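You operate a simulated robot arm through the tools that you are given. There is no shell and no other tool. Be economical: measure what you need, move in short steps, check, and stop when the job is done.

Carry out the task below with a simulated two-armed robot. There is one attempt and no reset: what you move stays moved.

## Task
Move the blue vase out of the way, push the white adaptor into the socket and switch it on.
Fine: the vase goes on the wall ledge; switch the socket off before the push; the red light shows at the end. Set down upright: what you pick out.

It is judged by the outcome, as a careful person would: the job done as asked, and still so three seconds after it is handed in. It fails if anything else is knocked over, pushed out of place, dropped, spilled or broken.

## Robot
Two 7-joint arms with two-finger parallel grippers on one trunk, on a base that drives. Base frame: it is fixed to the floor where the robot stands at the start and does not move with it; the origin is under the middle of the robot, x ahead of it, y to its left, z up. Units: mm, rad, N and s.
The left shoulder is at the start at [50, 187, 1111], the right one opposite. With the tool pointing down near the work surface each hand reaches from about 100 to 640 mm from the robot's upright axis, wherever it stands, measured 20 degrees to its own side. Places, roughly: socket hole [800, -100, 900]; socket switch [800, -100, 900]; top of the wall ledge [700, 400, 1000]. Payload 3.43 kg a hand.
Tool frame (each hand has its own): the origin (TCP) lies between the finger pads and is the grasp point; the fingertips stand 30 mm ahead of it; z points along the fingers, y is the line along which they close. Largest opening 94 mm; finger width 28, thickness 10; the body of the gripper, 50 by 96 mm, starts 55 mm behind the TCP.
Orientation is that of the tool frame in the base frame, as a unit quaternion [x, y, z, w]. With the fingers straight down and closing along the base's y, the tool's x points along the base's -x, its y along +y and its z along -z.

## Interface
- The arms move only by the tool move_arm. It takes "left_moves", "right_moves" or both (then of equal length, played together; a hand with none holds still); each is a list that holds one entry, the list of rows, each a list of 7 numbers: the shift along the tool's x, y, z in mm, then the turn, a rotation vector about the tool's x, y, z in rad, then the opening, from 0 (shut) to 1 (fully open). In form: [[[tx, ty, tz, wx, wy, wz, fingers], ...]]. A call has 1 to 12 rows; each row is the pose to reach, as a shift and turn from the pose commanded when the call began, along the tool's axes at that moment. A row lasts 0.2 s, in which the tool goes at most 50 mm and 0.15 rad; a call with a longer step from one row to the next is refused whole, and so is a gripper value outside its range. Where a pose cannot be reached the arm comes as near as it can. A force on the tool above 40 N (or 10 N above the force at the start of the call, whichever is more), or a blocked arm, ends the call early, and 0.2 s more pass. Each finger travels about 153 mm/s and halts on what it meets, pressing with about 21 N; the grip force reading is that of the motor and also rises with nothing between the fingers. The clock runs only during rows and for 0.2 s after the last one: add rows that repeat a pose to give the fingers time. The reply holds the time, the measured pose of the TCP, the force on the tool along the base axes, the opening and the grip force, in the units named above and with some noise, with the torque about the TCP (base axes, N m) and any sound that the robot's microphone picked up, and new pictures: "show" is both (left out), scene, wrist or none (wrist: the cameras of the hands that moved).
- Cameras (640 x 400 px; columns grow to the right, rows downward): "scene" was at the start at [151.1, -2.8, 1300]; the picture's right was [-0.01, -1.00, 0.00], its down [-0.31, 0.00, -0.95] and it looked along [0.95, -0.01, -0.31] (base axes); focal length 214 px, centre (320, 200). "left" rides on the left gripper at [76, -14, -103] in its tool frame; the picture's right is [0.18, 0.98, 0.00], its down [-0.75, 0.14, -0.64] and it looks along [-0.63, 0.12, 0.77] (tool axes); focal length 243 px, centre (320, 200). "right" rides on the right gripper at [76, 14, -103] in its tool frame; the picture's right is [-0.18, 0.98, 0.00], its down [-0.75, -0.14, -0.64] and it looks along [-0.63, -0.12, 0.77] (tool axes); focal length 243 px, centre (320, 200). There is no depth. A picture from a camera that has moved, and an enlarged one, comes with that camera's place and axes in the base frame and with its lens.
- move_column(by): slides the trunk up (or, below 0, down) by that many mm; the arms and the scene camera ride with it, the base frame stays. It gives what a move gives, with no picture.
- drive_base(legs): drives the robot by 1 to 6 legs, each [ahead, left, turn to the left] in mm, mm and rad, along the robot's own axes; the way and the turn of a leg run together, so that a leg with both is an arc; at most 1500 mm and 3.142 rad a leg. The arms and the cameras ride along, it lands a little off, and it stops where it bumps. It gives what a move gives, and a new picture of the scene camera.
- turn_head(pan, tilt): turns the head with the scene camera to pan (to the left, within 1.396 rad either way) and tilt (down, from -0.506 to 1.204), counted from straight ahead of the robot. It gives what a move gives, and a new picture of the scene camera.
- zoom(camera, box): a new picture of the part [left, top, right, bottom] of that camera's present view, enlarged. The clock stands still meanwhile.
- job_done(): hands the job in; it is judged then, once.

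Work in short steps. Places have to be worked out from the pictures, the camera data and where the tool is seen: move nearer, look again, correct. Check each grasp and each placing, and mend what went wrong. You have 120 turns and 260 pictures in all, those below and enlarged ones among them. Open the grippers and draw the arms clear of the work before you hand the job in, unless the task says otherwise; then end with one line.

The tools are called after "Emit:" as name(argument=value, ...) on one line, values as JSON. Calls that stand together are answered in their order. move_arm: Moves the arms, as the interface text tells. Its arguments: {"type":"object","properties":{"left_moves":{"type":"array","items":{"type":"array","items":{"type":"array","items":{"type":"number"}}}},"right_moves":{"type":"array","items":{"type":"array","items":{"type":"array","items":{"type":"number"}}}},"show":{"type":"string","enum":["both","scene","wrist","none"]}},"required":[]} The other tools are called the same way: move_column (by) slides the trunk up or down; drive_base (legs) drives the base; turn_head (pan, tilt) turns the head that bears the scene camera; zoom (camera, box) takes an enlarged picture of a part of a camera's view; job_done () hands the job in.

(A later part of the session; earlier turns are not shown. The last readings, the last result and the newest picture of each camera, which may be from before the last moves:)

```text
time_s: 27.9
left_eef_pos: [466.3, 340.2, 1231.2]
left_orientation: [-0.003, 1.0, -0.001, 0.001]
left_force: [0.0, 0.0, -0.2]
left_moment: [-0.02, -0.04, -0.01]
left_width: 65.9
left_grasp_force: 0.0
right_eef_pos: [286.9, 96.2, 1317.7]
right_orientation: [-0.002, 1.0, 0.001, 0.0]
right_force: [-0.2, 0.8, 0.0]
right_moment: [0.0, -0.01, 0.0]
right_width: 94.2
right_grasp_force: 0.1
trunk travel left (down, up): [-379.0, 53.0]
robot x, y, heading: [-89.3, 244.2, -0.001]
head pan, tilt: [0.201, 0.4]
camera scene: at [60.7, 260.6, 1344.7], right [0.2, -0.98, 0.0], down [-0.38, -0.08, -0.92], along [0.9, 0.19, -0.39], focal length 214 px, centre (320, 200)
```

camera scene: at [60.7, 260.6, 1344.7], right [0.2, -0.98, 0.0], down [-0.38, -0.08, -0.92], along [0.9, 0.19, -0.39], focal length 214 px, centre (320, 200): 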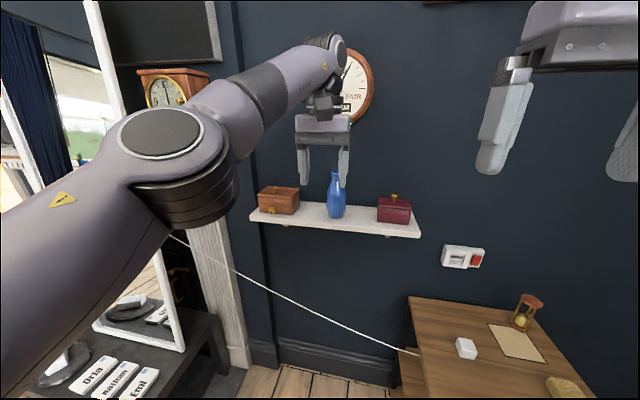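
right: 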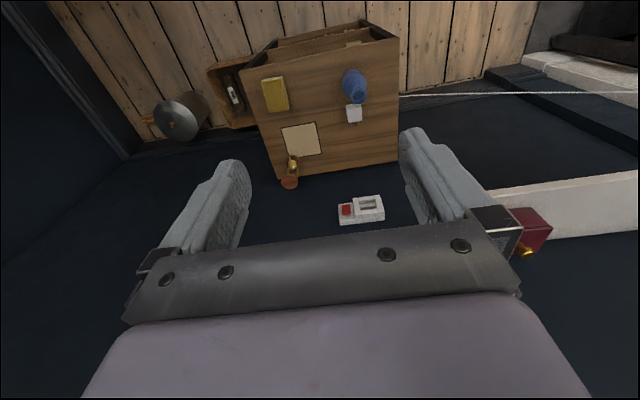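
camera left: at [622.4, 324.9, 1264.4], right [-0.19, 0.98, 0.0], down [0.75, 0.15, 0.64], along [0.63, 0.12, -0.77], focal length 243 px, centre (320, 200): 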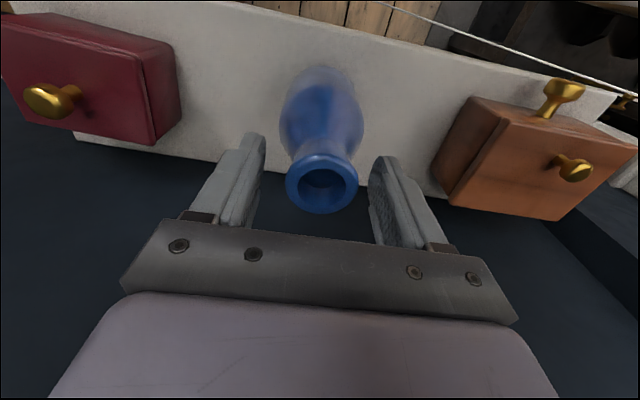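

Vase done. I tuck the left arm back and lift it, then drive right so the right hand faces the socket.

Emit:
move_arm(left_moves=[[[40, 0, -15, 0, 0, 0, 0.7], [80, 0, -30, 0, 0, 0, 0.7], [120, 0, -45, 0, 0, 0, 0.7], [160, 0, -60, 0, 0, 0, 0.7], [200, 0, -75, 0, 0, 0, 0.7], [200, 0, -75, 0, 0, 0, 0.7]]], show="none")

Emit:
drive_base(legs=[[90, -190, 0]])

Emit:
turn_head(pan=-0.15, tilt=0.6)

```text
time_s: 29.3
left_eef_pos: [265.9, 336.2, 1305.8]
left_orientation: [-0.002, 1.0, -0.001, 0.0]
left_force: [0.5, 0.8, 0.7]
left_moment: [0.02, 0.03, -0.02]
left_width: 66.0
left_grasp_force: 0.0
right_eef_pos: [288.5, 94.6, 1317.8]
right_orientation: [0.0, 1.0, 0.001, 0.0]
right_force: [-1.0, 0.2, -0.9]
right_moment: [-0.01, 0.0, 0.0]
right_width: 93.8
right_grasp_force: 0.0
trunk travel left (down, up): [-379.0, 53.0]
robot x, y, heading: [-87.1, 244.7, 0.004]
head pan, tilt: [0.201, 0.4]
```

```text
time_s: 30.9
left_eef_pos: [357.1, 149.8, 1305.6]
left_orientation: [-0.004, 1.0, 0.0, 0.0]
left_force: [0.4, 0.7, 0.1]
left_moment: [0.04, 0.02, -0.01]
left_width: 66.0
left_grasp_force: 0.0
right_eef_pos: [378.8, -90.8, 1319.0]
right_orientation: [-0.004, 1.0, 0.002, -0.001]
right_force: [0.5, -0.1, 0.0]
right_moment: [0.03, -0.04, 0.0]
right_width: 94.2
right_grasp_force: 0.0
trunk travel left (down, up): [-379.0, 53.0]
robot x, y, heading: [0.2, 54.4, 0.012]
head pan, tilt: [0.201, 0.4]
camera scene: at [152.8, 72.3, 1344.6], right [0.21, -0.98, 0.0], down [-0.38, -0.08, -0.92], along [0.9, 0.19, -0.39], focal length 214 px, centre (320, 200)
```

scene: 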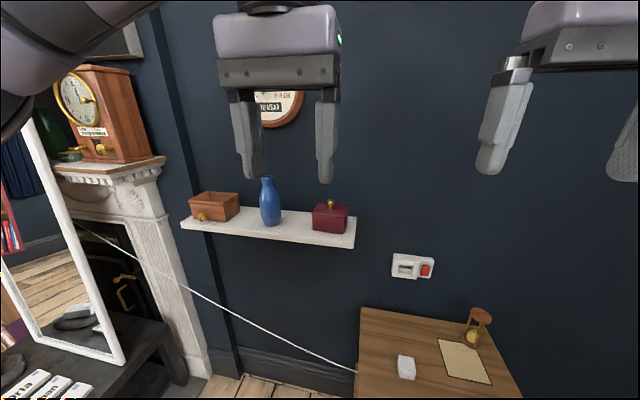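

```text
time_s: 31.8
left_eef_pos: [358.9, 149.2, 1305.5]
left_orientation: [-0.004, 1.0, -0.001, 0.001]
left_force: [-0.6, -0.1, -0.9]
left_moment: [-0.03, -0.02, -0.01]
left_width: 65.8
left_grasp_force: 0.0
right_eef_pos: [379.9, -90.5, 1318.4]
right_orientation: [-0.004, 1.0, 0.0, 0.0]
right_force: [-0.7, -0.3, 0.6]
right_moment: [-0.01, -0.02, 0.01]
right_width: 93.6
right_grasp_force: 0.0
trunk travel left (down, up): [-379.0, 53.0]
robot x, y, heading: [2.2, 58.6, 0.008]
head pan, tilt: [-0.15, 0.6]
camera scene: at [149.4, 41.3, 1326.4], right [-0.14, -0.99, 0.0], down [-0.56, 0.08, -0.83], along [0.82, -0.12, -0.56], focal length 214 px, centre (320, 200)
```

scene: 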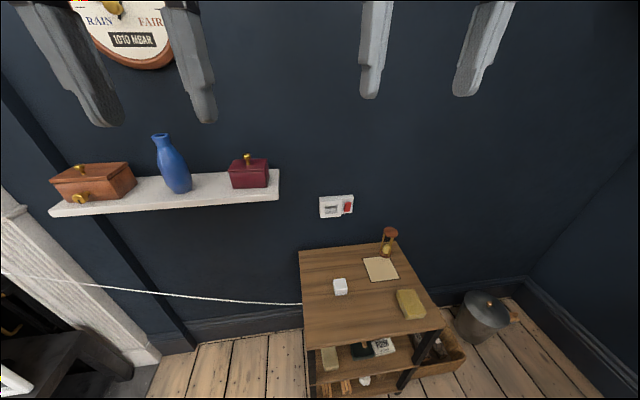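

The vase stands well. Now I bring the right hand down in front of the socket, pitched 45° forward, to inspect the switch and recess.

Emit:
move_arm(right_moves=[[[-10, -2, 39, 0, -0.078, 0, 1], [-20, -4, 78, 0, -0.157, 0, 1], [-30, -6, 117, 0, -0.235, 0, 1], [-40, -8, 156, 0, -0.314, 0, 1], [-50, -10, 194, 0, -0.392, 0, 1], [-60, -12, 233, 0, -0.471, 0, 1], [-70, -14, 272, 0, -0.55, 0, 1], [-80, -16, 311, 0, -0.628, 0, 1], [-90, -18, 350, 0, -0.707, 0, 1], [-100, -20, 388, 0, -0.785, 0, 1], [-100, -20, 388, 0, -0.785, 0, 1]]])

```text
time_s: 34.1
left_eef_pos: [357.0, 149.6, 1306.1]
left_orientation: [-0.004, 1.0, -0.001, 0.0]
left_force: [-0.1, 0.2, 0.1]
left_moment: [0.03, 0.01, -0.02]
left_width: 65.8
left_grasp_force: 0.1
right_eef_pos: [480.7, -111.3, 930.3]
right_orientation: [-0.002, 0.924, 0.002, 0.384]
right_force: [-0.2, 0.5, 0.0]
right_moment: [0.0, -0.01, 0.0]
right_width: 94.0
right_grasp_force: 0.0
trunk travel left (down, up): [-379.0, 53.0]
robot x, y, heading: [5.5, 54.8, 0.004]
head pan, tilt: [-0.15, 0.6]
camera scene: at [149.3, 41.4, 1326.4], right [-0.14, -0.99, 0.0], down [-0.56, 0.08, -0.83], along [0.82, -0.12, -0.56], focal length 214 px, centre (320, 200)
camera right: at [353.0, -98.3, 948.0], right [0.12, 0.98, 0.13], down [0.08, -0.14, 0.99], along [0.99, -0.11, -0.09], focal length 243 px, centre (320, 200)
```

scene: 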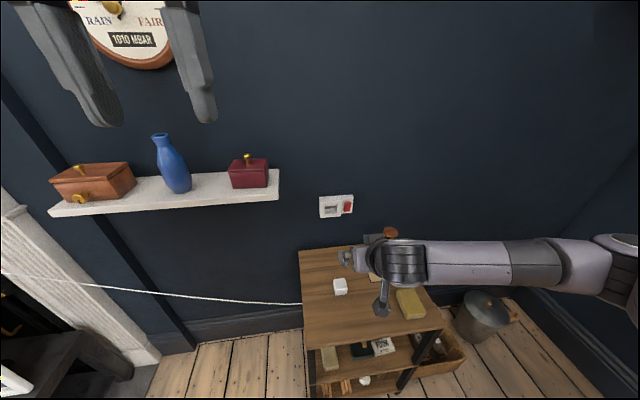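
right: 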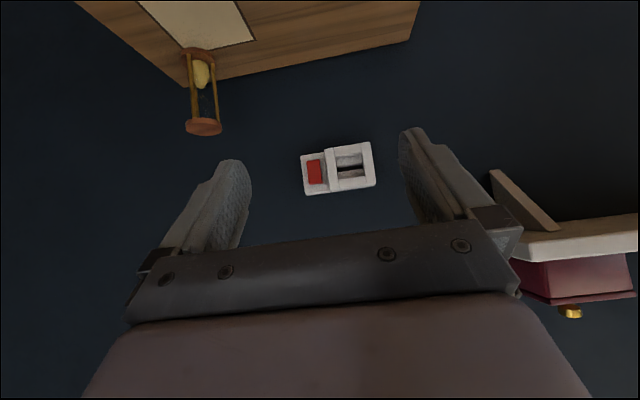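

The camera now looks straight at the socket (picture upside down); I zoom in.

Emit:
zoom(camera="right", box=[290, 130, 390, 205])

Emit:
zoom(camera="scene", box=[310, 270, 370, 310])

```text
5.33 times, centred on (340, 168) of right
camera zoom: at [353.0, -98.3, 948.0], right [0.12, 0.98, 0.13], down [0.08, -0.14, 0.99], along [0.99, -0.11, -0.09], focal length 1294 px, centre (213, 373)
```

zoom: 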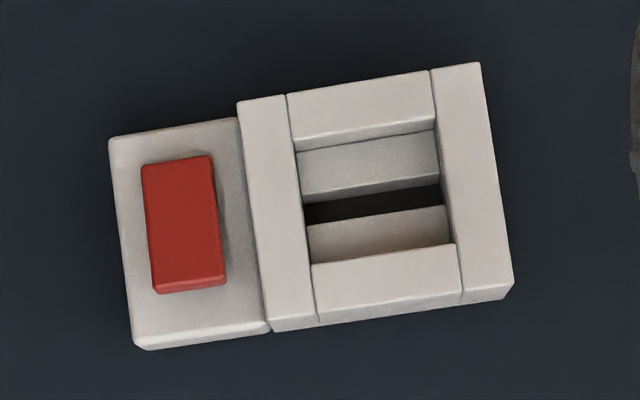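

```text
10.00 times, centred on (340, 290) of scene
camera zoom: at [149.3, 41.4, 1326.4], right [-0.14, -0.99, 0.0], down [-0.56, 0.08, -0.83], along [0.82, -0.12, -0.56], focal length 2145 px, centre (120, -700)
```

zoom: 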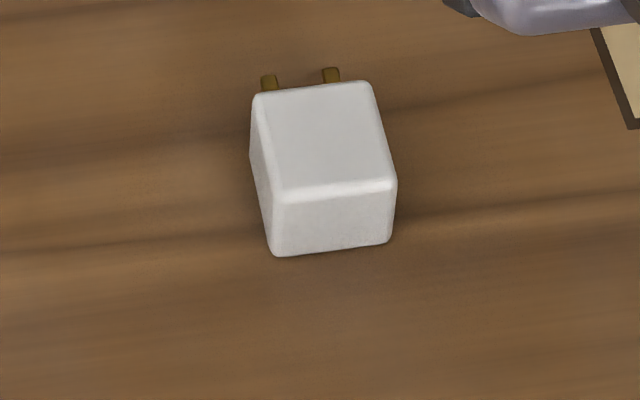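

The recess narrows to a slot for the prongs. I go closer to the switch to read its state: TCP to about [650,-150,860].

Emit:
move_arm(right_moves=[[[-18, -10, 42, 0, 0, 0, 1], [-35, -20, 84, 0, 0, 0, 1], [-52, -30, 126, 0, 0, 0, 1], [-70, -39, 169, 0, 0, 0, 1], [-70, -39, 169, 0, 0, 0, 1]]])

Emit:
zoom(camera="right", box=[260, 130, 420, 240])

```text
time_s: 35.4
left_eef_pos: [356.4, 150.3, 1305.8]
left_orientation: [-0.004, 1.0, -0.001, 0.0]
left_force: [-0.2, -0.2, -0.1]
left_moment: [-0.01, -0.01, 0.0]
left_width: 65.8
left_grasp_force: 0.1
right_eef_pos: [650.5, -146.1, 861.7]
right_orientation: [-0.004, 0.924, 0.003, 0.383]
right_force: [0.5, 0.3, -0.2]
right_moment: [-0.01, 0.03, -0.01]
right_width: 94.2
right_grasp_force: 0.0
trunk travel left (down, up): [-379.0, 53.0]
robot x, y, heading: [3.9, 55.4, 0.006]
head pan, tilt: [-0.15, 0.6]
camera scene: at [149.1, 41.2, 1326.4], right [-0.14, -0.99, 0.0], down [-0.56, 0.08, -0.83], along [0.82, -0.12, -0.56], focal length 214 px, centre (320, 200)
camera right: at [523.9, -134.9, 879.4], right [0.12, 0.98, 0.13], down [0.08, -0.14, 0.99], along [0.99, -0.11, -0.09], focal length 243 px, centre (320, 200)
```

scene: 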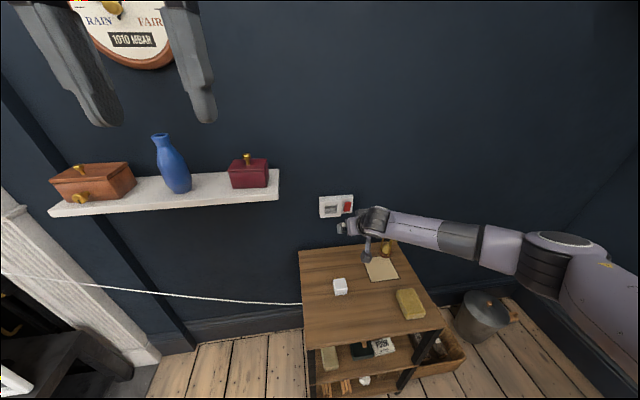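
right: 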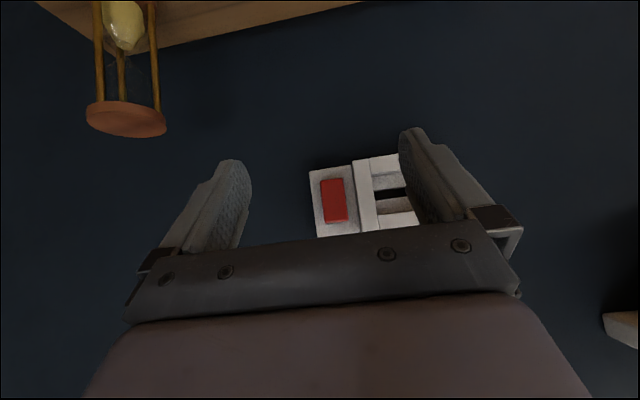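

```text
3.64 times, centred on (340, 185) of right
camera zoom: at [523.9, -134.9, 879.4], right [0.12, 0.98, 0.13], down [0.08, -0.14, 0.99], along [0.99, -0.11, -0.09], focal length 882 px, centre (247, 254)
```

zoom: 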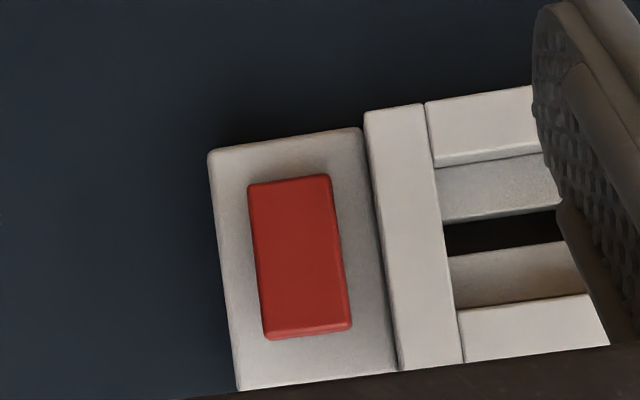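

The rocker is at about [769,-148,860]. I zoom from the scene camera too for its profile.

Emit:
zoom(camera="scene", box=[312, 185, 364, 225])

Emit:
zoom(camera="right", box=[305, 160, 365, 240])

```text
10.00 times, centred on (338, 205) of scene
camera zoom: at [149.1, 41.2, 1326.4], right [-0.14, -0.99, 0.0], down [-0.56, 0.08, -0.83], along [0.82, -0.12, -0.56], focal length 2145 px, centre (140, 150)
```

zoom: 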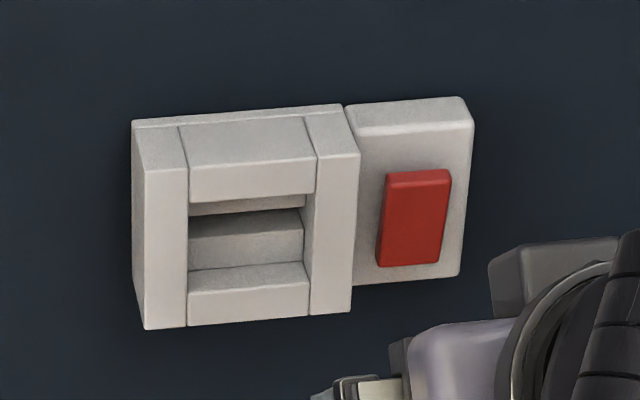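

```text
5.00 times, centred on (335, 200) of right
camera zoom: at [523.9, -134.9, 879.4], right [0.12, 0.98, 0.13], down [0.08, -0.14, 0.99], along [0.99, -0.11, -0.09], focal length 1213 px, centre (245, 200)
```

zoom: 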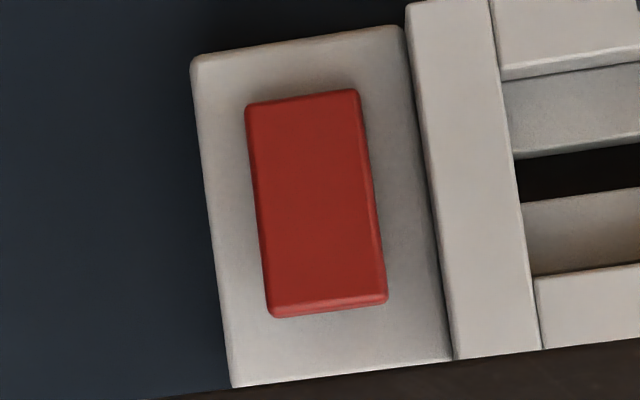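

State is ambiguous from here. I slide the hand 90 mm to the right to see the rocker's side profile.

Emit:
move_arm(right_moves=[[[0, -45, 0, 0, 0, 0, 1], [0, -90, 0, 0, 0, 0, 1], [0, -90, 0, 0, 0, 0, 1]]], show="wrist")

Emit:
zoom(camera="right", box=[370, 120, 450, 220])

```text
time_s: 36.1
left_eef_pos: [357.6, 150.3, 1305.3]
left_orientation: [-0.004, 1.0, -0.001, 0.0]
left_force: [-0.3, 0.2, -0.9]
left_moment: [-0.01, 0.0, 0.01]
left_width: 66.0
left_grasp_force: 0.1
right_eef_pos: [650.6, -237.9, 860.4]
right_orientation: [-0.003, 0.924, 0.003, 0.382]
right_force: [1.2, -0.3, -1.3]
right_moment: [-0.03, 0.05, 0.0]
right_width: 93.7
right_grasp_force: 0.0
trunk travel left (down, up): [-379.0, 53.0]
robot x, y, heading: [4.8, 55.8, 0.007]
head pan, tilt: [-0.15, 0.6]
camera right: at [523.0, -224.5, 878.8], right [0.12, 0.98, 0.13], down [0.08, -0.14, 0.99], along [0.99, -0.11, -0.1], focal length 243 px, centre (320, 200)
```

right: 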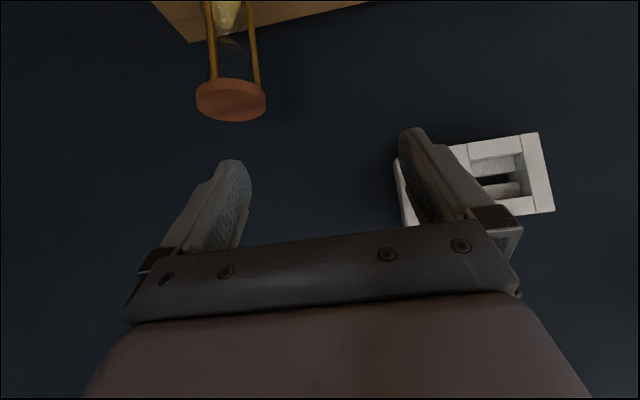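

```text
4.00 times, centred on (410, 170) of right
camera zoom: at [523.0, -224.5, 878.8], right [0.12, 0.98, 0.13], down [0.08, -0.14, 0.99], along [0.99, -0.11, -0.1], focal length 970 px, centre (-40, 320)
```

zoom: 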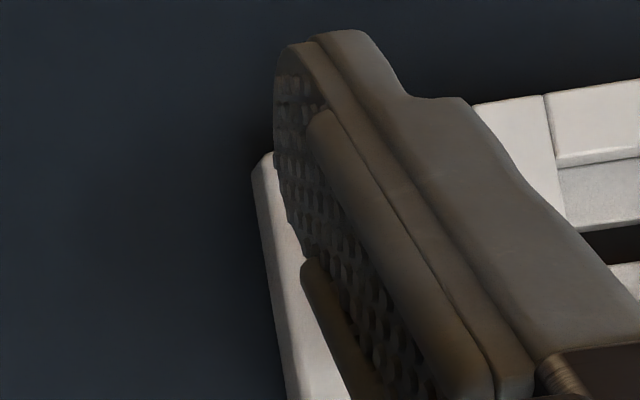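

A finger hides it. I close the fingers (needed for pressing anyway) and look again.

Emit:
move_arm(right_moves=[[[0, 0, 0, 0, 0, 0, 0.5], [0, 0, 0, 0, 0, 0, 0], [0, 0, 0, 0, 0, 0, 0]]], show="wrist")

Emit:
zoom(camera="right", box=[380, 130, 460, 230])

```text
time_s: 37.0
left_eef_pos: [356.9, 149.8, 1306.0]
left_orientation: [-0.004, 1.0, -0.001, 0.0]
left_force: [-0.9, 0.4, 0.0]
left_moment: [0.02, -0.02, 0.0]
left_width: 65.6
left_grasp_force: 0.0
right_eef_pos: [650.4, -236.7, 860.3]
right_orientation: [-0.003, 0.924, 0.003, 0.383]
right_force: [0.7, -0.2, -0.1]
right_moment: [-0.02, -0.01, -0.01]
right_width: 0.1
right_grasp_force: 21.3
trunk travel left (down, up): [-379.0, 53.0]
robot x, y, heading: [4.3, 58.0, 0.006]
head pan, tilt: [-0.15, 0.6]
camera right: at [522.9, -224.3, 878.7], right [0.12, 0.98, 0.13], down [0.08, -0.14, 0.99], along [0.99, -0.11, -0.1], focal length 243 px, centre (320, 200)
```

right: 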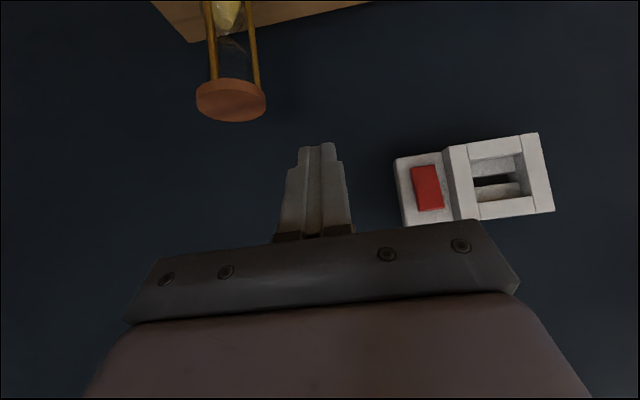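

```text
4.00 times, centred on (420, 180) of right
camera zoom: at [522.9, -224.3, 878.7], right [0.12, 0.98, 0.13], down [0.08, -0.14, 0.99], along [0.99, -0.11, -0.1], focal length 970 px, centre (-80, 280)
```

zoom: 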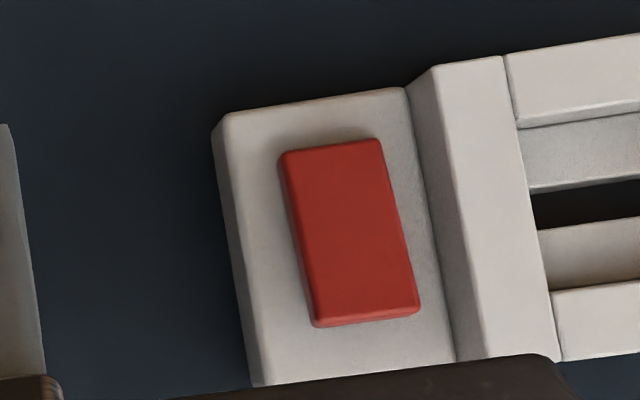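

I enlarge further on the rocker's edge.

Emit:
zoom(camera="right", box=[405, 158, 450, 216])

```text
6.90 times, centred on (428, 187) of right
camera zoom: at [522.9, -224.3, 878.7], right [0.12, 0.98, 0.13], down [0.08, -0.14, 0.99], along [0.99, -0.11, -0.1], focal length 1673 px, centre (-421, 290)
```

zoom: 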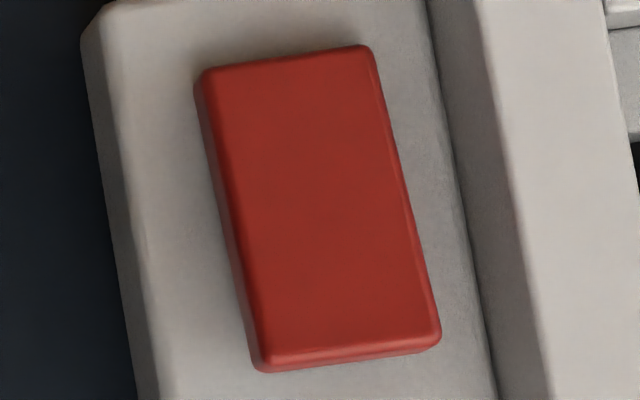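

No clear tilt visible. I'll find out by pressing: first the top end. Pre-press pose: TCP [700,-149,884], fingertip corner at z≈873.

Emit:
move_arm(right_moves=[[[-10, 44, 5, 0, 0, 0, 0], [-30, 88, 10, 0, 0, 0, 0], [-52, 88, 18, 0, 0, 0, 0], [-52, 88, 18, 0, 0, 0, 0]]], show="wrist")

```text
time_s: 38.0
left_eef_pos: [357.6, 150.1, 1306.3]
left_orientation: [-0.004, 1.0, 0.0, -0.001]
left_force: [0.2, 0.3, 0.0]
left_moment: [0.0, 0.01, 0.01]
left_width: 65.6
left_grasp_force: 0.0
right_eef_pos: [699.3, -148.9, 882.6]
right_orientation: [-0.003, 0.924, 0.002, 0.383]
right_force: [-0.2, 0.3, 1.0]
right_moment: [0.03, -0.02, 0.0]
right_width: 0.0
right_grasp_force: 21.4
trunk travel left (down, up): [-379.0, 53.0]
robot x, y, heading: [5.5, 54.8, 0.003]
head pan, tilt: [-0.15, 0.6]
camera right: at [572.4, -137.4, 901.7], right [0.12, 0.98, 0.13], down [0.08, -0.14, 0.99], along [0.99, -0.11, -0.1], focal length 243 px, centre (320, 200)
```

right: 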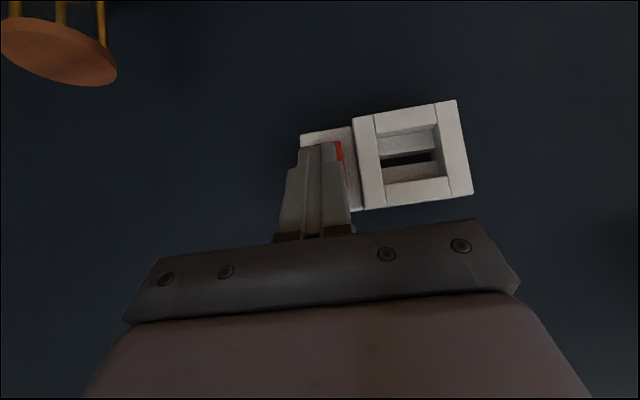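

Aligned. I push forward in small steps; contact expected after ~32 mm.

Emit:
move_arm(right_moves=[[[-10, 0, 10, 0, 0, 0, 0], [-17, 0, 17, 0, 0, 0, 0], [-20, 0, 20, 0, 0, 0, 0], [-22, 0, 22, 0, 0, 0, 0], [-24, 0, 24, 0, 0, 0, 0], [-26, 0, 26, 0, 0, 0, 0], [-28, 0, 28, 0, 0, 0, 0]]], show="wrist")

```text
time_s: 39.7
left_eef_pos: [352.0, 150.1, 1307.3]
left_orientation: [-0.003, 1.0, -0.001, 0.003]
left_force: [-0.4, -0.8, 0.0]
left_moment: [0.0, 0.01, -0.01]
left_width: 66.2
left_grasp_force: 0.1
right_eef_pos: [733.9, -149.0, 884.1]
right_orientation: [-0.002, 0.925, 0.002, 0.38]
right_force: [-24.1, -0.7, 12.7]
right_moment: [-0.1, -0.14, -0.06]
right_width: 0.0
right_grasp_force: 21.1
trunk travel left (down, up): [-379.0, 53.0]
robot x, y, heading: [-1.2, 54.9, 0.005]
head pan, tilt: [-0.15, 0.6]
stopped in row 7 (right hand): the force on the tool passed its limit (the readings are from after the stop); the commanded pose is now the measured one
camera right: at [606.5, -136.0, 903.2], right [0.13, 0.98, 0.13], down [0.09, -0.14, 0.99], along [0.99, -0.11, -0.1], focal length 243 px, centre (320, 200)
```

right: 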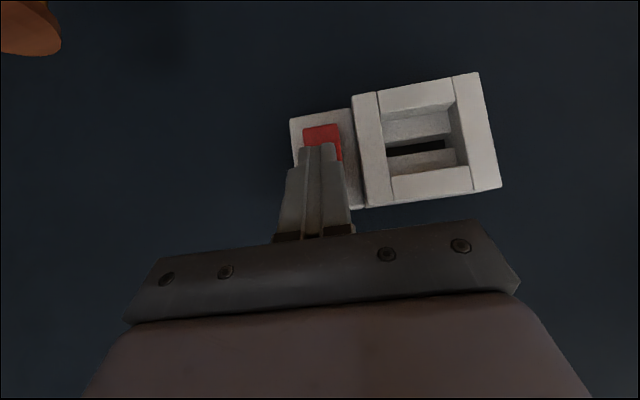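

Contact at x=734, 24 N, no click. I back off and compare the rocker's look.

Emit:
move_arm(right_moves=[[[20, 0, -20, 0, 0, 0, 0], [50, 0, -50, 0, 0, 0, 0], [58, -45, -58, 0, 0, 0, 0], [58, -85, -58, 0, 0, 0, 0], [58, -85, -58, 0, 0, 0, 0]]], show="wrist")

Emit:
zoom(camera="right", box=[380, 130, 460, 230])

```text
time_s: 40.9
left_eef_pos: [357.2, 150.8, 1304.8]
left_orientation: [-0.004, 1.0, 0.0, 0.0]
left_force: [-0.4, -0.5, -0.1]
left_moment: [0.01, 0.01, 0.0]
left_width: 65.8
left_grasp_force: 0.1
right_eef_pos: [655.2, -235.5, 880.5]
right_orientation: [-0.002, 0.926, 0.001, 0.379]
right_force: [0.2, 1.1, -0.2]
right_moment: [0.02, 0.04, -0.01]
right_width: 0.1
right_grasp_force: 20.6
trunk travel left (down, up): [-379.0, 53.0]
robot x, y, heading: [4.3, 52.7, 0.01]
head pan, tilt: [-0.15, 0.6]
camera right: at [527.5, -223.1, 900.7], right [0.13, 0.98, 0.13], down [0.09, -0.14, 0.99], along [0.99, -0.11, -0.1], focal length 243 px, centre (320, 200)
```

right: 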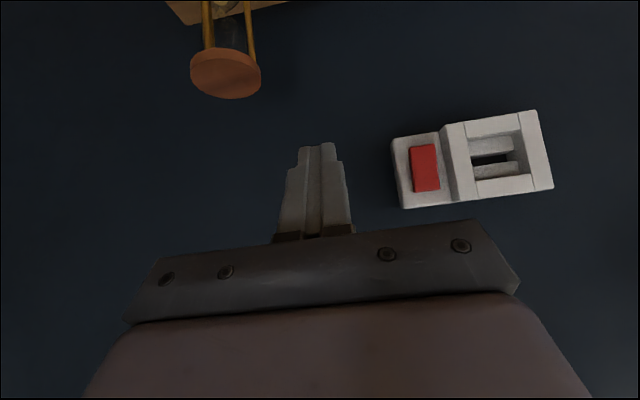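

```text
4.00 times, centred on (420, 180) of right
camera zoom: at [527.5, -223.1, 900.7], right [0.13, 0.98, 0.13], down [0.09, -0.14, 0.99], along [0.99, -0.11, -0.1], focal length 970 px, centre (-80, 280)
```

zoom: 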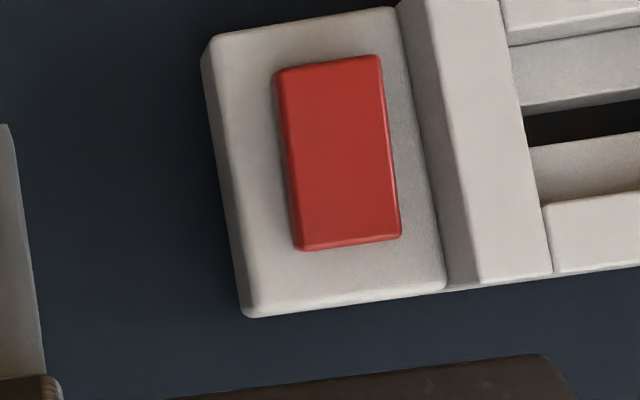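

The rocker's tilt changed: its top is now pressed in (before, the bottom was). I compare from the scene camera for any light.

Emit:
zoom(camera="scene", box=[312, 185, 364, 225])

```text
10.00 times, centred on (338, 205) of scene
camera zoom: at [148.6, 41.3, 1326.4], right [-0.14, -0.99, 0.0], down [-0.56, 0.08, -0.83], along [0.82, -0.12, -0.56], focal length 2145 px, centre (140, 150)
```

zoom: 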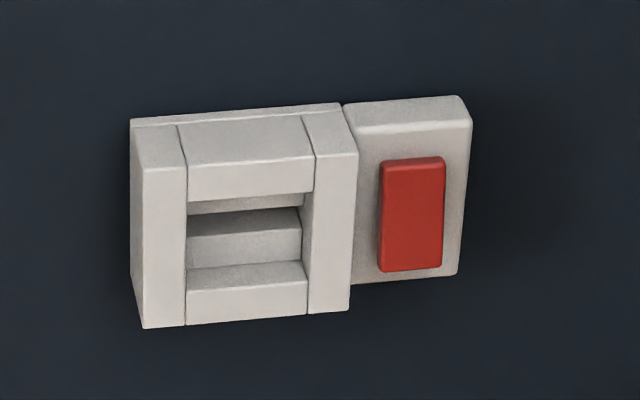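

Socket now reads as off (top pressed). Next the adaptor: I bring the right hand back to [470,-90,800] with open fingers to view it.

Emit:
move_arm(right_moves=[[[31, 24, -12, 0, 0, 0, 0.3], [62, 48, -25, 0, 0, 0, 0.5], [94, 73, -37, 0, 0, 0, 0.7], [125, 97, -50, 0, 0, 0, 0.7], [156, 121, -62, 0, 0, 0, 0.7], [187, 145, -74, 0, 0, 0, 0.7], [187, 145, -74, 0, 0, 0, 0.7]]])

Emit:
zoom(camera="right", box=[270, 30, 390, 160])

```text
time_s: 42.5
left_eef_pos: [357.5, 150.1, 1305.9]
left_orientation: [-0.004, 1.0, -0.002, 0.0]
left_force: [0.1, -1.0, -1.2]
left_moment: [-0.01, 0.01, 0.01]
left_width: 65.9
left_grasp_force: 0.1
right_eef_pos: [469.9, -89.4, 804.4]
right_orientation: [-0.001, 0.926, 0.001, 0.378]
right_force: [0.1, 0.0, 0.0]
right_moment: [-0.02, -0.03, 0.0]
right_width: 65.8
right_grasp_force: 0.1
trunk travel left (down, up): [-379.0, 53.0]
robot x, y, heading: [0.2, 53.0, 0.008]
head pan, tilt: [-0.15, 0.6]
camera scene: at [148.7, 40.9, 1326.4], right [-0.14, -0.99, 0.0], down [-0.56, 0.08, -0.83], along [0.82, -0.12, -0.56], focal length 214 px, centre (320, 200)
camera right: at [342.2, -76.2, 823.0], right [0.13, 0.98, 0.13], down [0.09, -0.14, 0.99], along [0.99, -0.11, -0.1], focal length 243 px, centre (320, 200)
```

scene: 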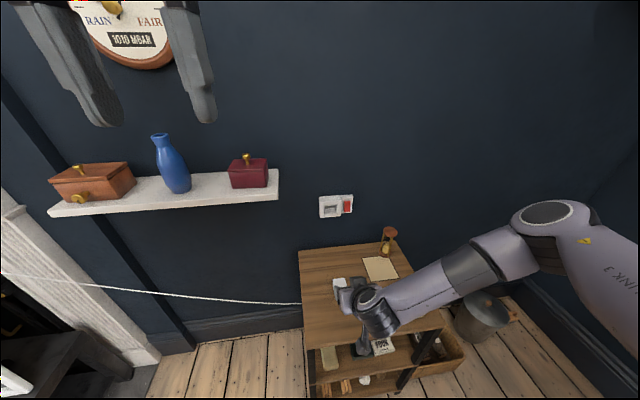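
right: 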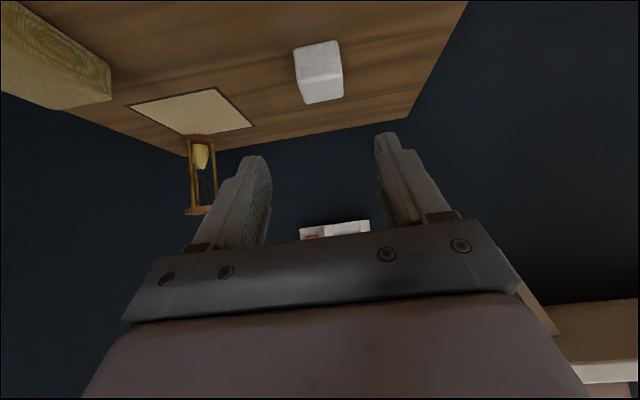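

```text
3.08 times, centred on (330, 95) of right
camera zoom: at [342.2, -76.2, 823.0], right [0.13, 0.98, 0.13], down [0.09, -0.14, 0.99], along [0.99, -0.11, -0.1], focal length 746 px, centre (289, 523)
```

zoom: 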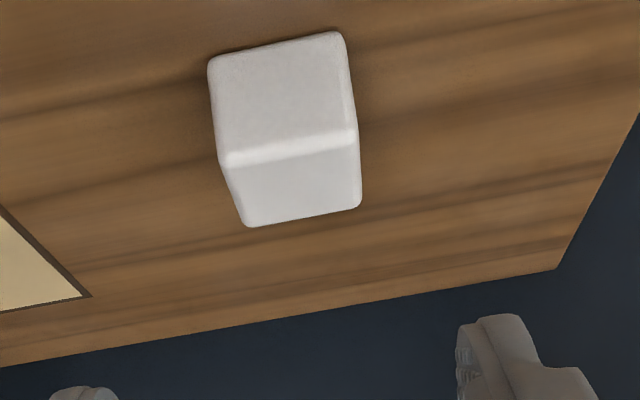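

Adaptor measured: x 549–588, y −105…−65, height ~33, square to the axes. I approach along the tool to a pose slightly short of the grasp, then check.

Emit:
move_arm(right_moves=[[[8, 2, 32, 0, 0, 0, 0.7], [16, 4, 64, 0, 0, 0, 0.7], [24, 4, 95, 0, 0, 0, 0.7], [24, 4, 95, 0, 0, 0, 0.7]]])

Emit:
zoom(camera="right", box=[220, 50, 420, 250])

```text
time_s: 43.5
left_eef_pos: [356.4, 149.5, 1304.5]
left_orientation: [-0.005, 1.0, -0.001, 0.0]
left_force: [-0.5, 0.3, 1.6]
left_moment: [-0.02, 0.01, 0.0]
left_width: 65.4
left_grasp_force: 0.0
right_eef_pos: [518.3, -83.0, 718.0]
right_orientation: [-0.002, 0.926, 0.002, 0.378]
right_force: [-0.6, 0.6, 0.1]
right_moment: [0.0, -0.02, 0.02]
right_width: 65.8
right_grasp_force: 0.0
trunk travel left (down, up): [-379.0, 53.0]
robot x, y, heading: [5.8, 52.0, 0.007]
head pan, tilt: [-0.15, 0.6]
camera scene: at [148.6, 41.1, 1326.4], right [-0.14, -0.99, 0.0], down [-0.56, 0.08, -0.83], along [0.82, -0.12, -0.56], focal length 214 px, centre (320, 200)
camera right: at [392.1, -71.0, 737.6], right [0.13, 0.98, 0.13], down [0.09, -0.14, 0.99], along [0.99, -0.11, -0.1], focal length 243 px, centre (320, 200)
```

scene: 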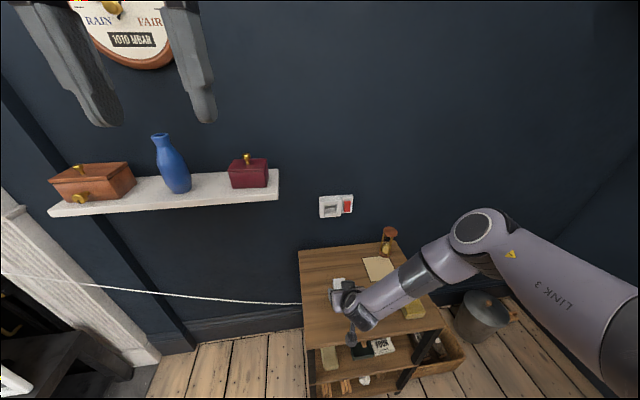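
right: 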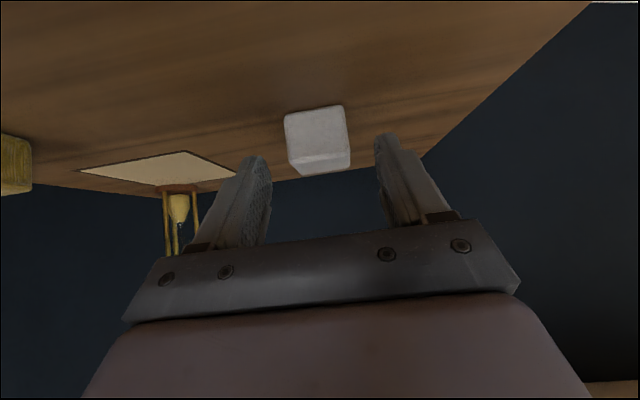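

```text
2.00 times, centred on (320, 150) of right
camera zoom: at [392.1, -71.0, 737.6], right [0.13, 0.98, 0.13], down [0.09, -0.14, 0.99], along [0.99, -0.11, -0.1], focal length 485 px, centre (320, 300)
```

zoom: 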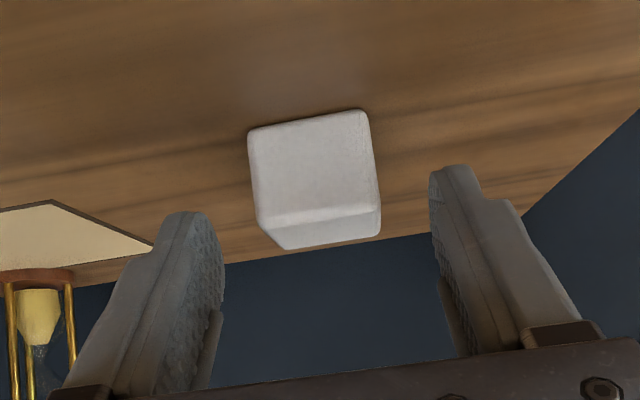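

Measurement repeats (centre y −84.7). I move the last 33 mm along the tool and close.

Emit:
move_arm(right_moves=[[[0.6, -1.7, 17, 0, 0, 0, 0.7], [0.6, -1.7, 33, 0, 0, 0, 0.7], [0.6, -1.7, 33, 0, 0, 0, 0.7], [0.6, -1.7, 33, 0, 0, 0, 0.5], [0.6, -1.7, 33, 0, 0, 0, 0.3], [0.6, -1.7, 33, 0, 0, 0, 0.2], [0.6, -1.7, 33, 0, 0, 0, 0.2]]])

Emit:
zoom(camera="right", box=[220, 50, 420, 250])

```text
time_s: 45.1
left_eef_pos: [356.7, 150.6, 1305.9]
left_orientation: [-0.004, 1.0, -0.001, 0.0]
left_force: [-0.4, 0.6, 0.1]
left_moment: [0.02, 0.0, 0.03]
left_width: 65.9
left_grasp_force: 0.0
right_eef_pos: [540.1, -86.2, 696.4]
right_orientation: [-0.001, 0.925, 0.002, 0.379]
right_force: [0.7, -0.6, -0.4]
right_moment: [-0.01, -0.02, 0.04]
right_width: 41.2
right_grasp_force: 21.2
trunk travel left (down, up): [-379.0, 53.0]
robot x, y, heading: [3.8, 54.8, 0.007]
head pan, tilt: [-0.15, 0.6]
camera scene: at [148.7, 41.1, 1326.4], right [-0.14, -0.99, 0.0], down [-0.56, 0.08, -0.83], along [0.82, -0.12, -0.56], focal length 214 px, centre (320, 200)
camera right: at [413.4, -73.1, 714.0], right [0.13, 0.98, 0.13], down [0.09, -0.14, 0.99], along [0.99, -0.11, -0.1], focal length 243 px, centre (320, 200)
```

scene: 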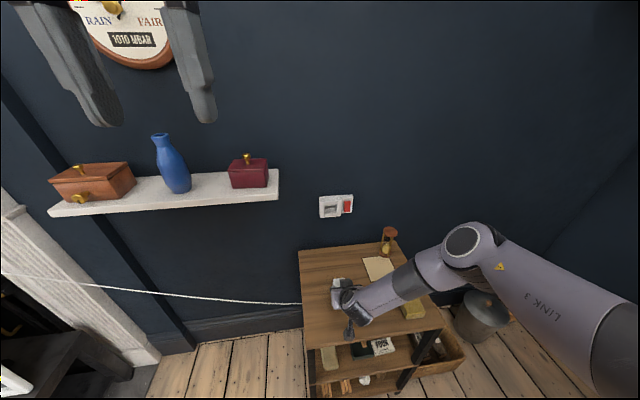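
right: 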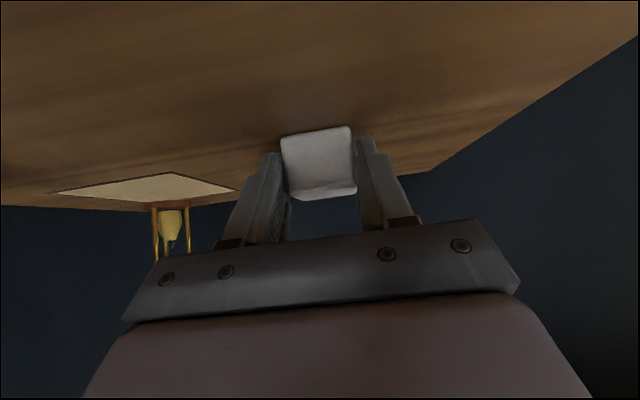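

```text
2.00 times, centred on (320, 150) of right
camera zoom: at [413.4, -73.1, 714.0], right [0.13, 0.98, 0.13], down [0.09, -0.14, 0.99], along [0.99, -0.11, -0.1], focal length 485 px, centre (320, 300)
```

zoom: 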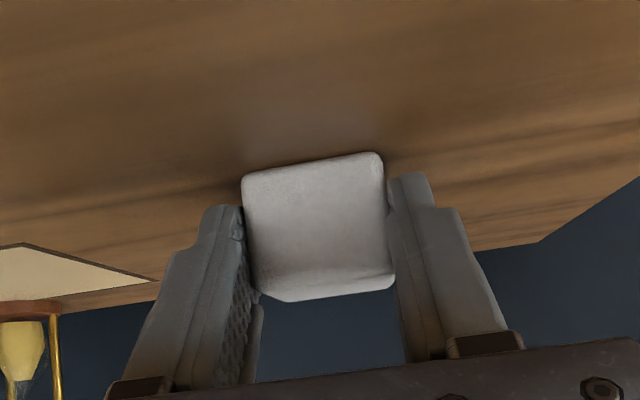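

Gripped at 41 mm. I lift it straight up to socket height (TCP z≈880).

Emit:
move_arm(right_moves=[[[-7, 0, -7, 0, 0, 0, 0.2], [-28, 0, -28.6, 0, 0, 0, 0.2], [-56, 0, -57, 0, 0, 0, 0.2], [-84, 0, -86, 0, 0, 0, 0.2], [-112, 0, -114, 0, 0, 0, 0.2], [-129, 0, -131, 0, 0, 0, 0.2], [-129, 0, -131, 0, 0, 0, 0.2]]])

Emit:
zoom(camera="right", box=[240, 80, 400, 220])

Emit:
zoom(camera="scene", box=[300, 180, 400, 280])

```text
time_s: 46.7
left_eef_pos: [356.9, 150.2, 1305.2]
left_orientation: [-0.004, 1.0, -0.001, -0.001]
left_force: [0.2, 0.5, 0.1]
left_moment: [-0.03, -0.02, -0.01]
left_width: 65.5
left_grasp_force: 0.1
right_eef_pos: [541.3, -87.1, 878.3]
right_orientation: [-0.002, 0.926, 0.002, 0.378]
right_force: [0.3, 0.5, 0.2]
right_moment: [0.02, 0.0, 0.0]
right_width: 18.7
right_grasp_force: 0.0
trunk travel left (down, up): [-379.0, 53.0]
robot x, y, heading: [-0.1, 54.8, 0.008]
head pan, tilt: [-0.15, 0.6]
camera scene: at [148.7, 41.1, 1326.4], right [-0.14, -0.99, 0.0], down [-0.56, 0.08, -0.83], along [0.82, -0.12, -0.56], focal length 214 px, centre (320, 200)
camera right: at [414.4, -74.5, 897.0], right [0.13, 0.98, 0.13], down [0.09, -0.14, 0.99], along [0.99, -0.11, -0.11], focal length 243 px, centre (320, 200)
```

scene: 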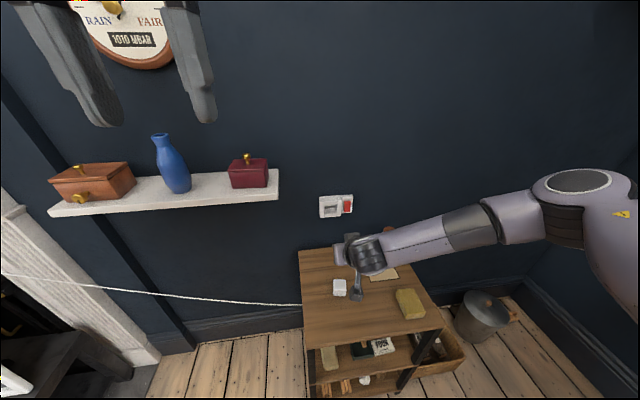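
right: 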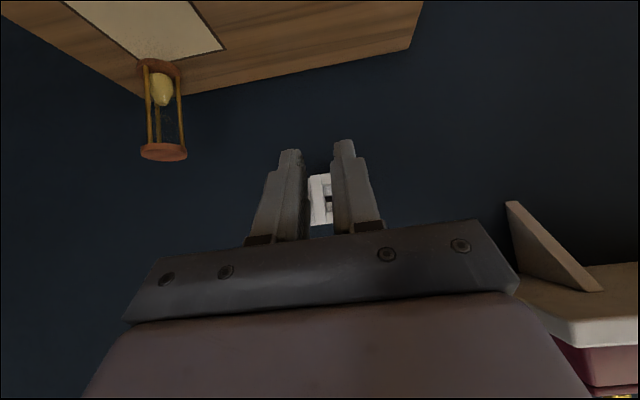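

```text
2.86 times, centred on (320, 150) of right
camera zoom: at [414.4, -74.5, 897.0], right [0.13, 0.98, 0.13], down [0.09, -0.14, 0.99], along [0.99, -0.11, -0.11], focal length 693 px, centre (320, 343)
```

zoom: 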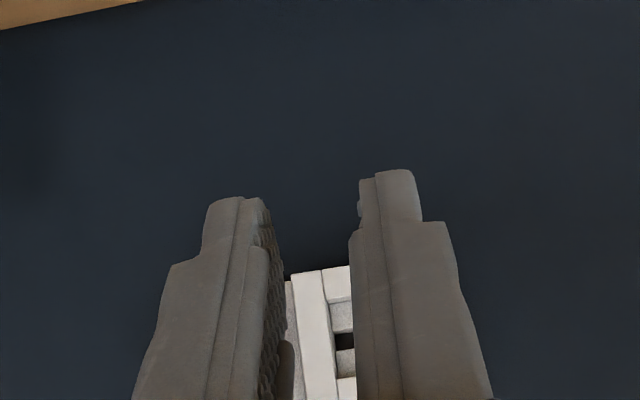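

```text
4.00 times, centred on (350, 230) of scene
camera zoom: at [148.7, 41.1, 1326.4], right [-0.14, -0.99, 0.0], down [-0.56, 0.08, -0.83], along [0.82, -0.12, -0.56], focal length 858 px, centre (200, 80)
```

zoom: 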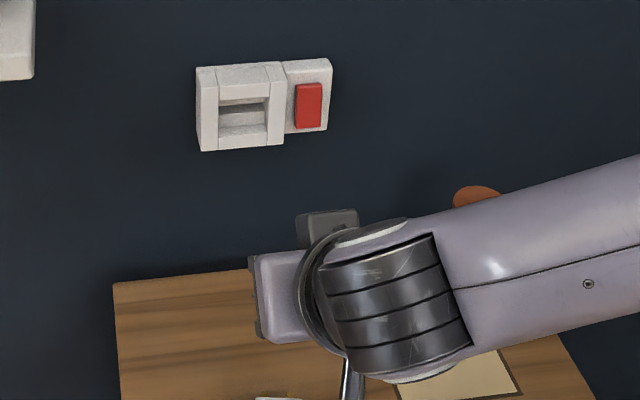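

The adaptor slipped out and stayed on the table – the grip was too marginal. I'll re-grip with a steeper tool (25° from vertical) and more overlap; first back over it to see where it lies.

Emit:
move_arm(right_moves=[[[23, 1, 14, 0, 0.115, 0, 0.6], [46, 1, 28, 0, 0.23, 0, 0.7], [69.6, 1, 41, 0, 0.34, 0, 0.7], [69.6, 1, 41, 0, 0.34, 0, 0.7]]], show="wrist")

Emit:
zoom(camera="right", box=[240, 30, 400, 160])

```text
time_s: 47.7
left_eef_pos: [357.0, 150.3, 1307.1]
left_orientation: [-0.004, 1.0, -0.001, 0.0]
left_force: [0.1, -0.3, 0.7]
left_moment: [0.02, -0.04, -0.01]
left_width: 65.6
left_grasp_force: 0.1
right_eef_pos: [520.0, -86.2, 800.7]
right_orientation: [-0.003, 0.976, 0.003, 0.216]
right_force: [0.3, -0.3, 0.3]
right_moment: [0.01, 0.02, -0.01]
right_width: 65.9
right_grasp_force: 0.0
trunk travel left (down, up): [-379.0, 53.0]
robot x, y, heading: [-0.7, 53.7, 0.008]
head pan, tilt: [-0.15, 0.6]
camera right: at [407.1, -72.6, 860.3], right [0.16, 0.98, 0.08], down [0.41, -0.14, 0.9], along [0.9, -0.11, -0.43], focal length 243 px, centre (320, 200)
```

right: 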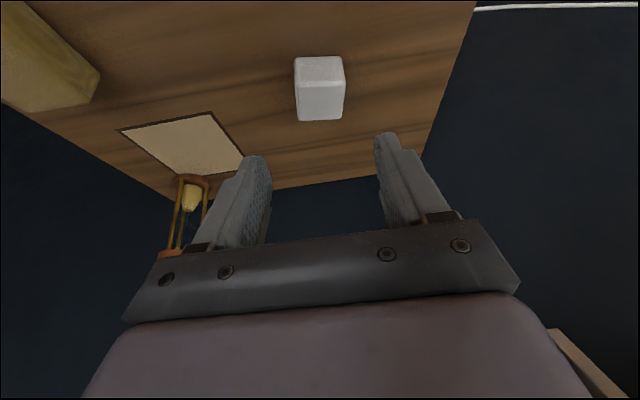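

```text
3.08 times, centred on (320, 95) of right
camera zoom: at [407.1, -72.6, 860.3], right [0.16, 0.98, 0.08], down [0.41, -0.14, 0.9], along [0.9, -0.11, -0.43], focal length 746 px, centre (320, 523)
```

zoom: 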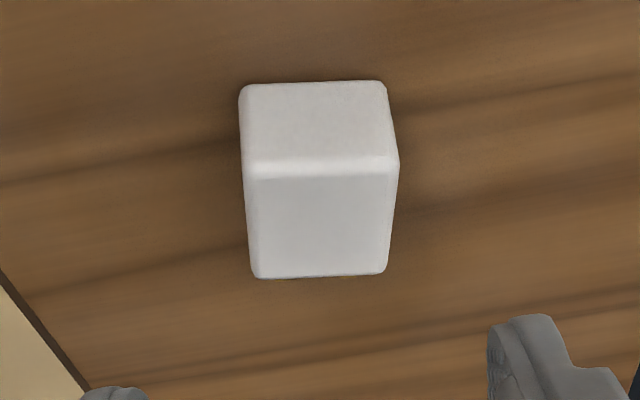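

The adaptor turned about −10° (rear centre [544.5,−80.2], front [582.6,−86.7]). I yaw the hand −0.175 to match, and go down around it along the tool axis, staying open.

Emit:
move_arm(right_moves=[[[10, 4.5, 31, 0.037, 0, 0.08, 0.7], [20.4, 8.9, 62.1, 0.074, 0, 0.159, 0.7], [20.4, 8.9, 62.1, 0.074, 0, 0.159, 0.7], [20.5, 7.3, 85, 0.074, 0, 0.159, 0.7], [20.6, 5.7, 107, 0.074, 0, 0.159, 0.7], [20.6, 5.7, 107, 0.074, 0, 0.159, 0.7]]], show="wrist")

Emit:
zoom(camera="right", box=[220, 70, 420, 250])

```text
time_s: 49.1
left_eef_pos: [357.2, 149.8, 1305.7]
left_orientation: [-0.005, 1.0, -0.001, -0.001]
left_force: [0.6, 0.7, 0.1]
left_moment: [-0.02, -0.01, -0.01]
left_width: 65.9
left_grasp_force: 0.1
right_eef_pos: [546.2, -78.9, 695.7]
right_orientation: [0.084, 0.973, -0.017, 0.216]
right_force: [0.1, -0.8, -0.2]
right_moment: [0.0, 0.0, -0.01]
right_width: 65.7
right_grasp_force: 0.0
trunk travel left (down, up): [-379.0, 53.0]
robot x, y, heading: [4.7, 54.7, 0.001]
head pan, tilt: [-0.15, 0.6]
camera right: at [437.8, -47.4, 754.9], right [0.33, 0.94, 0.08], down [0.38, -0.21, 0.9], along [0.86, -0.27, -0.43], focal length 243 px, centre (320, 200)
```

right: 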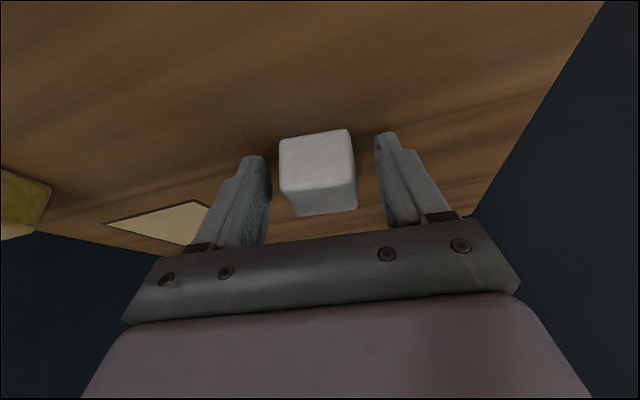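

```text
2.22 times, centred on (320, 160) of right
camera zoom: at [437.8, -47.4, 754.9], right [0.33, 0.94, 0.08], down [0.38, -0.21, 0.9], along [0.86, -0.27, -0.43], focal length 539 px, centre (320, 289)
```

zoom: 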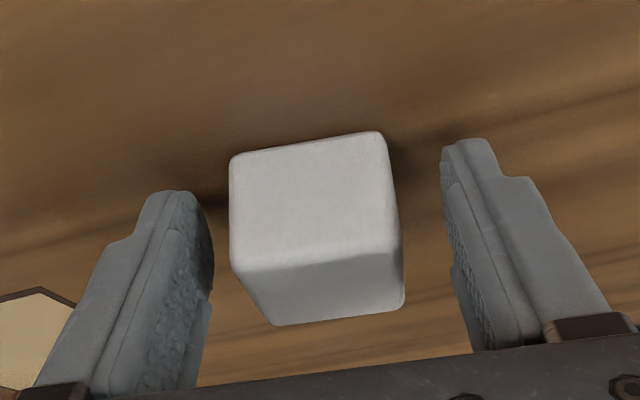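

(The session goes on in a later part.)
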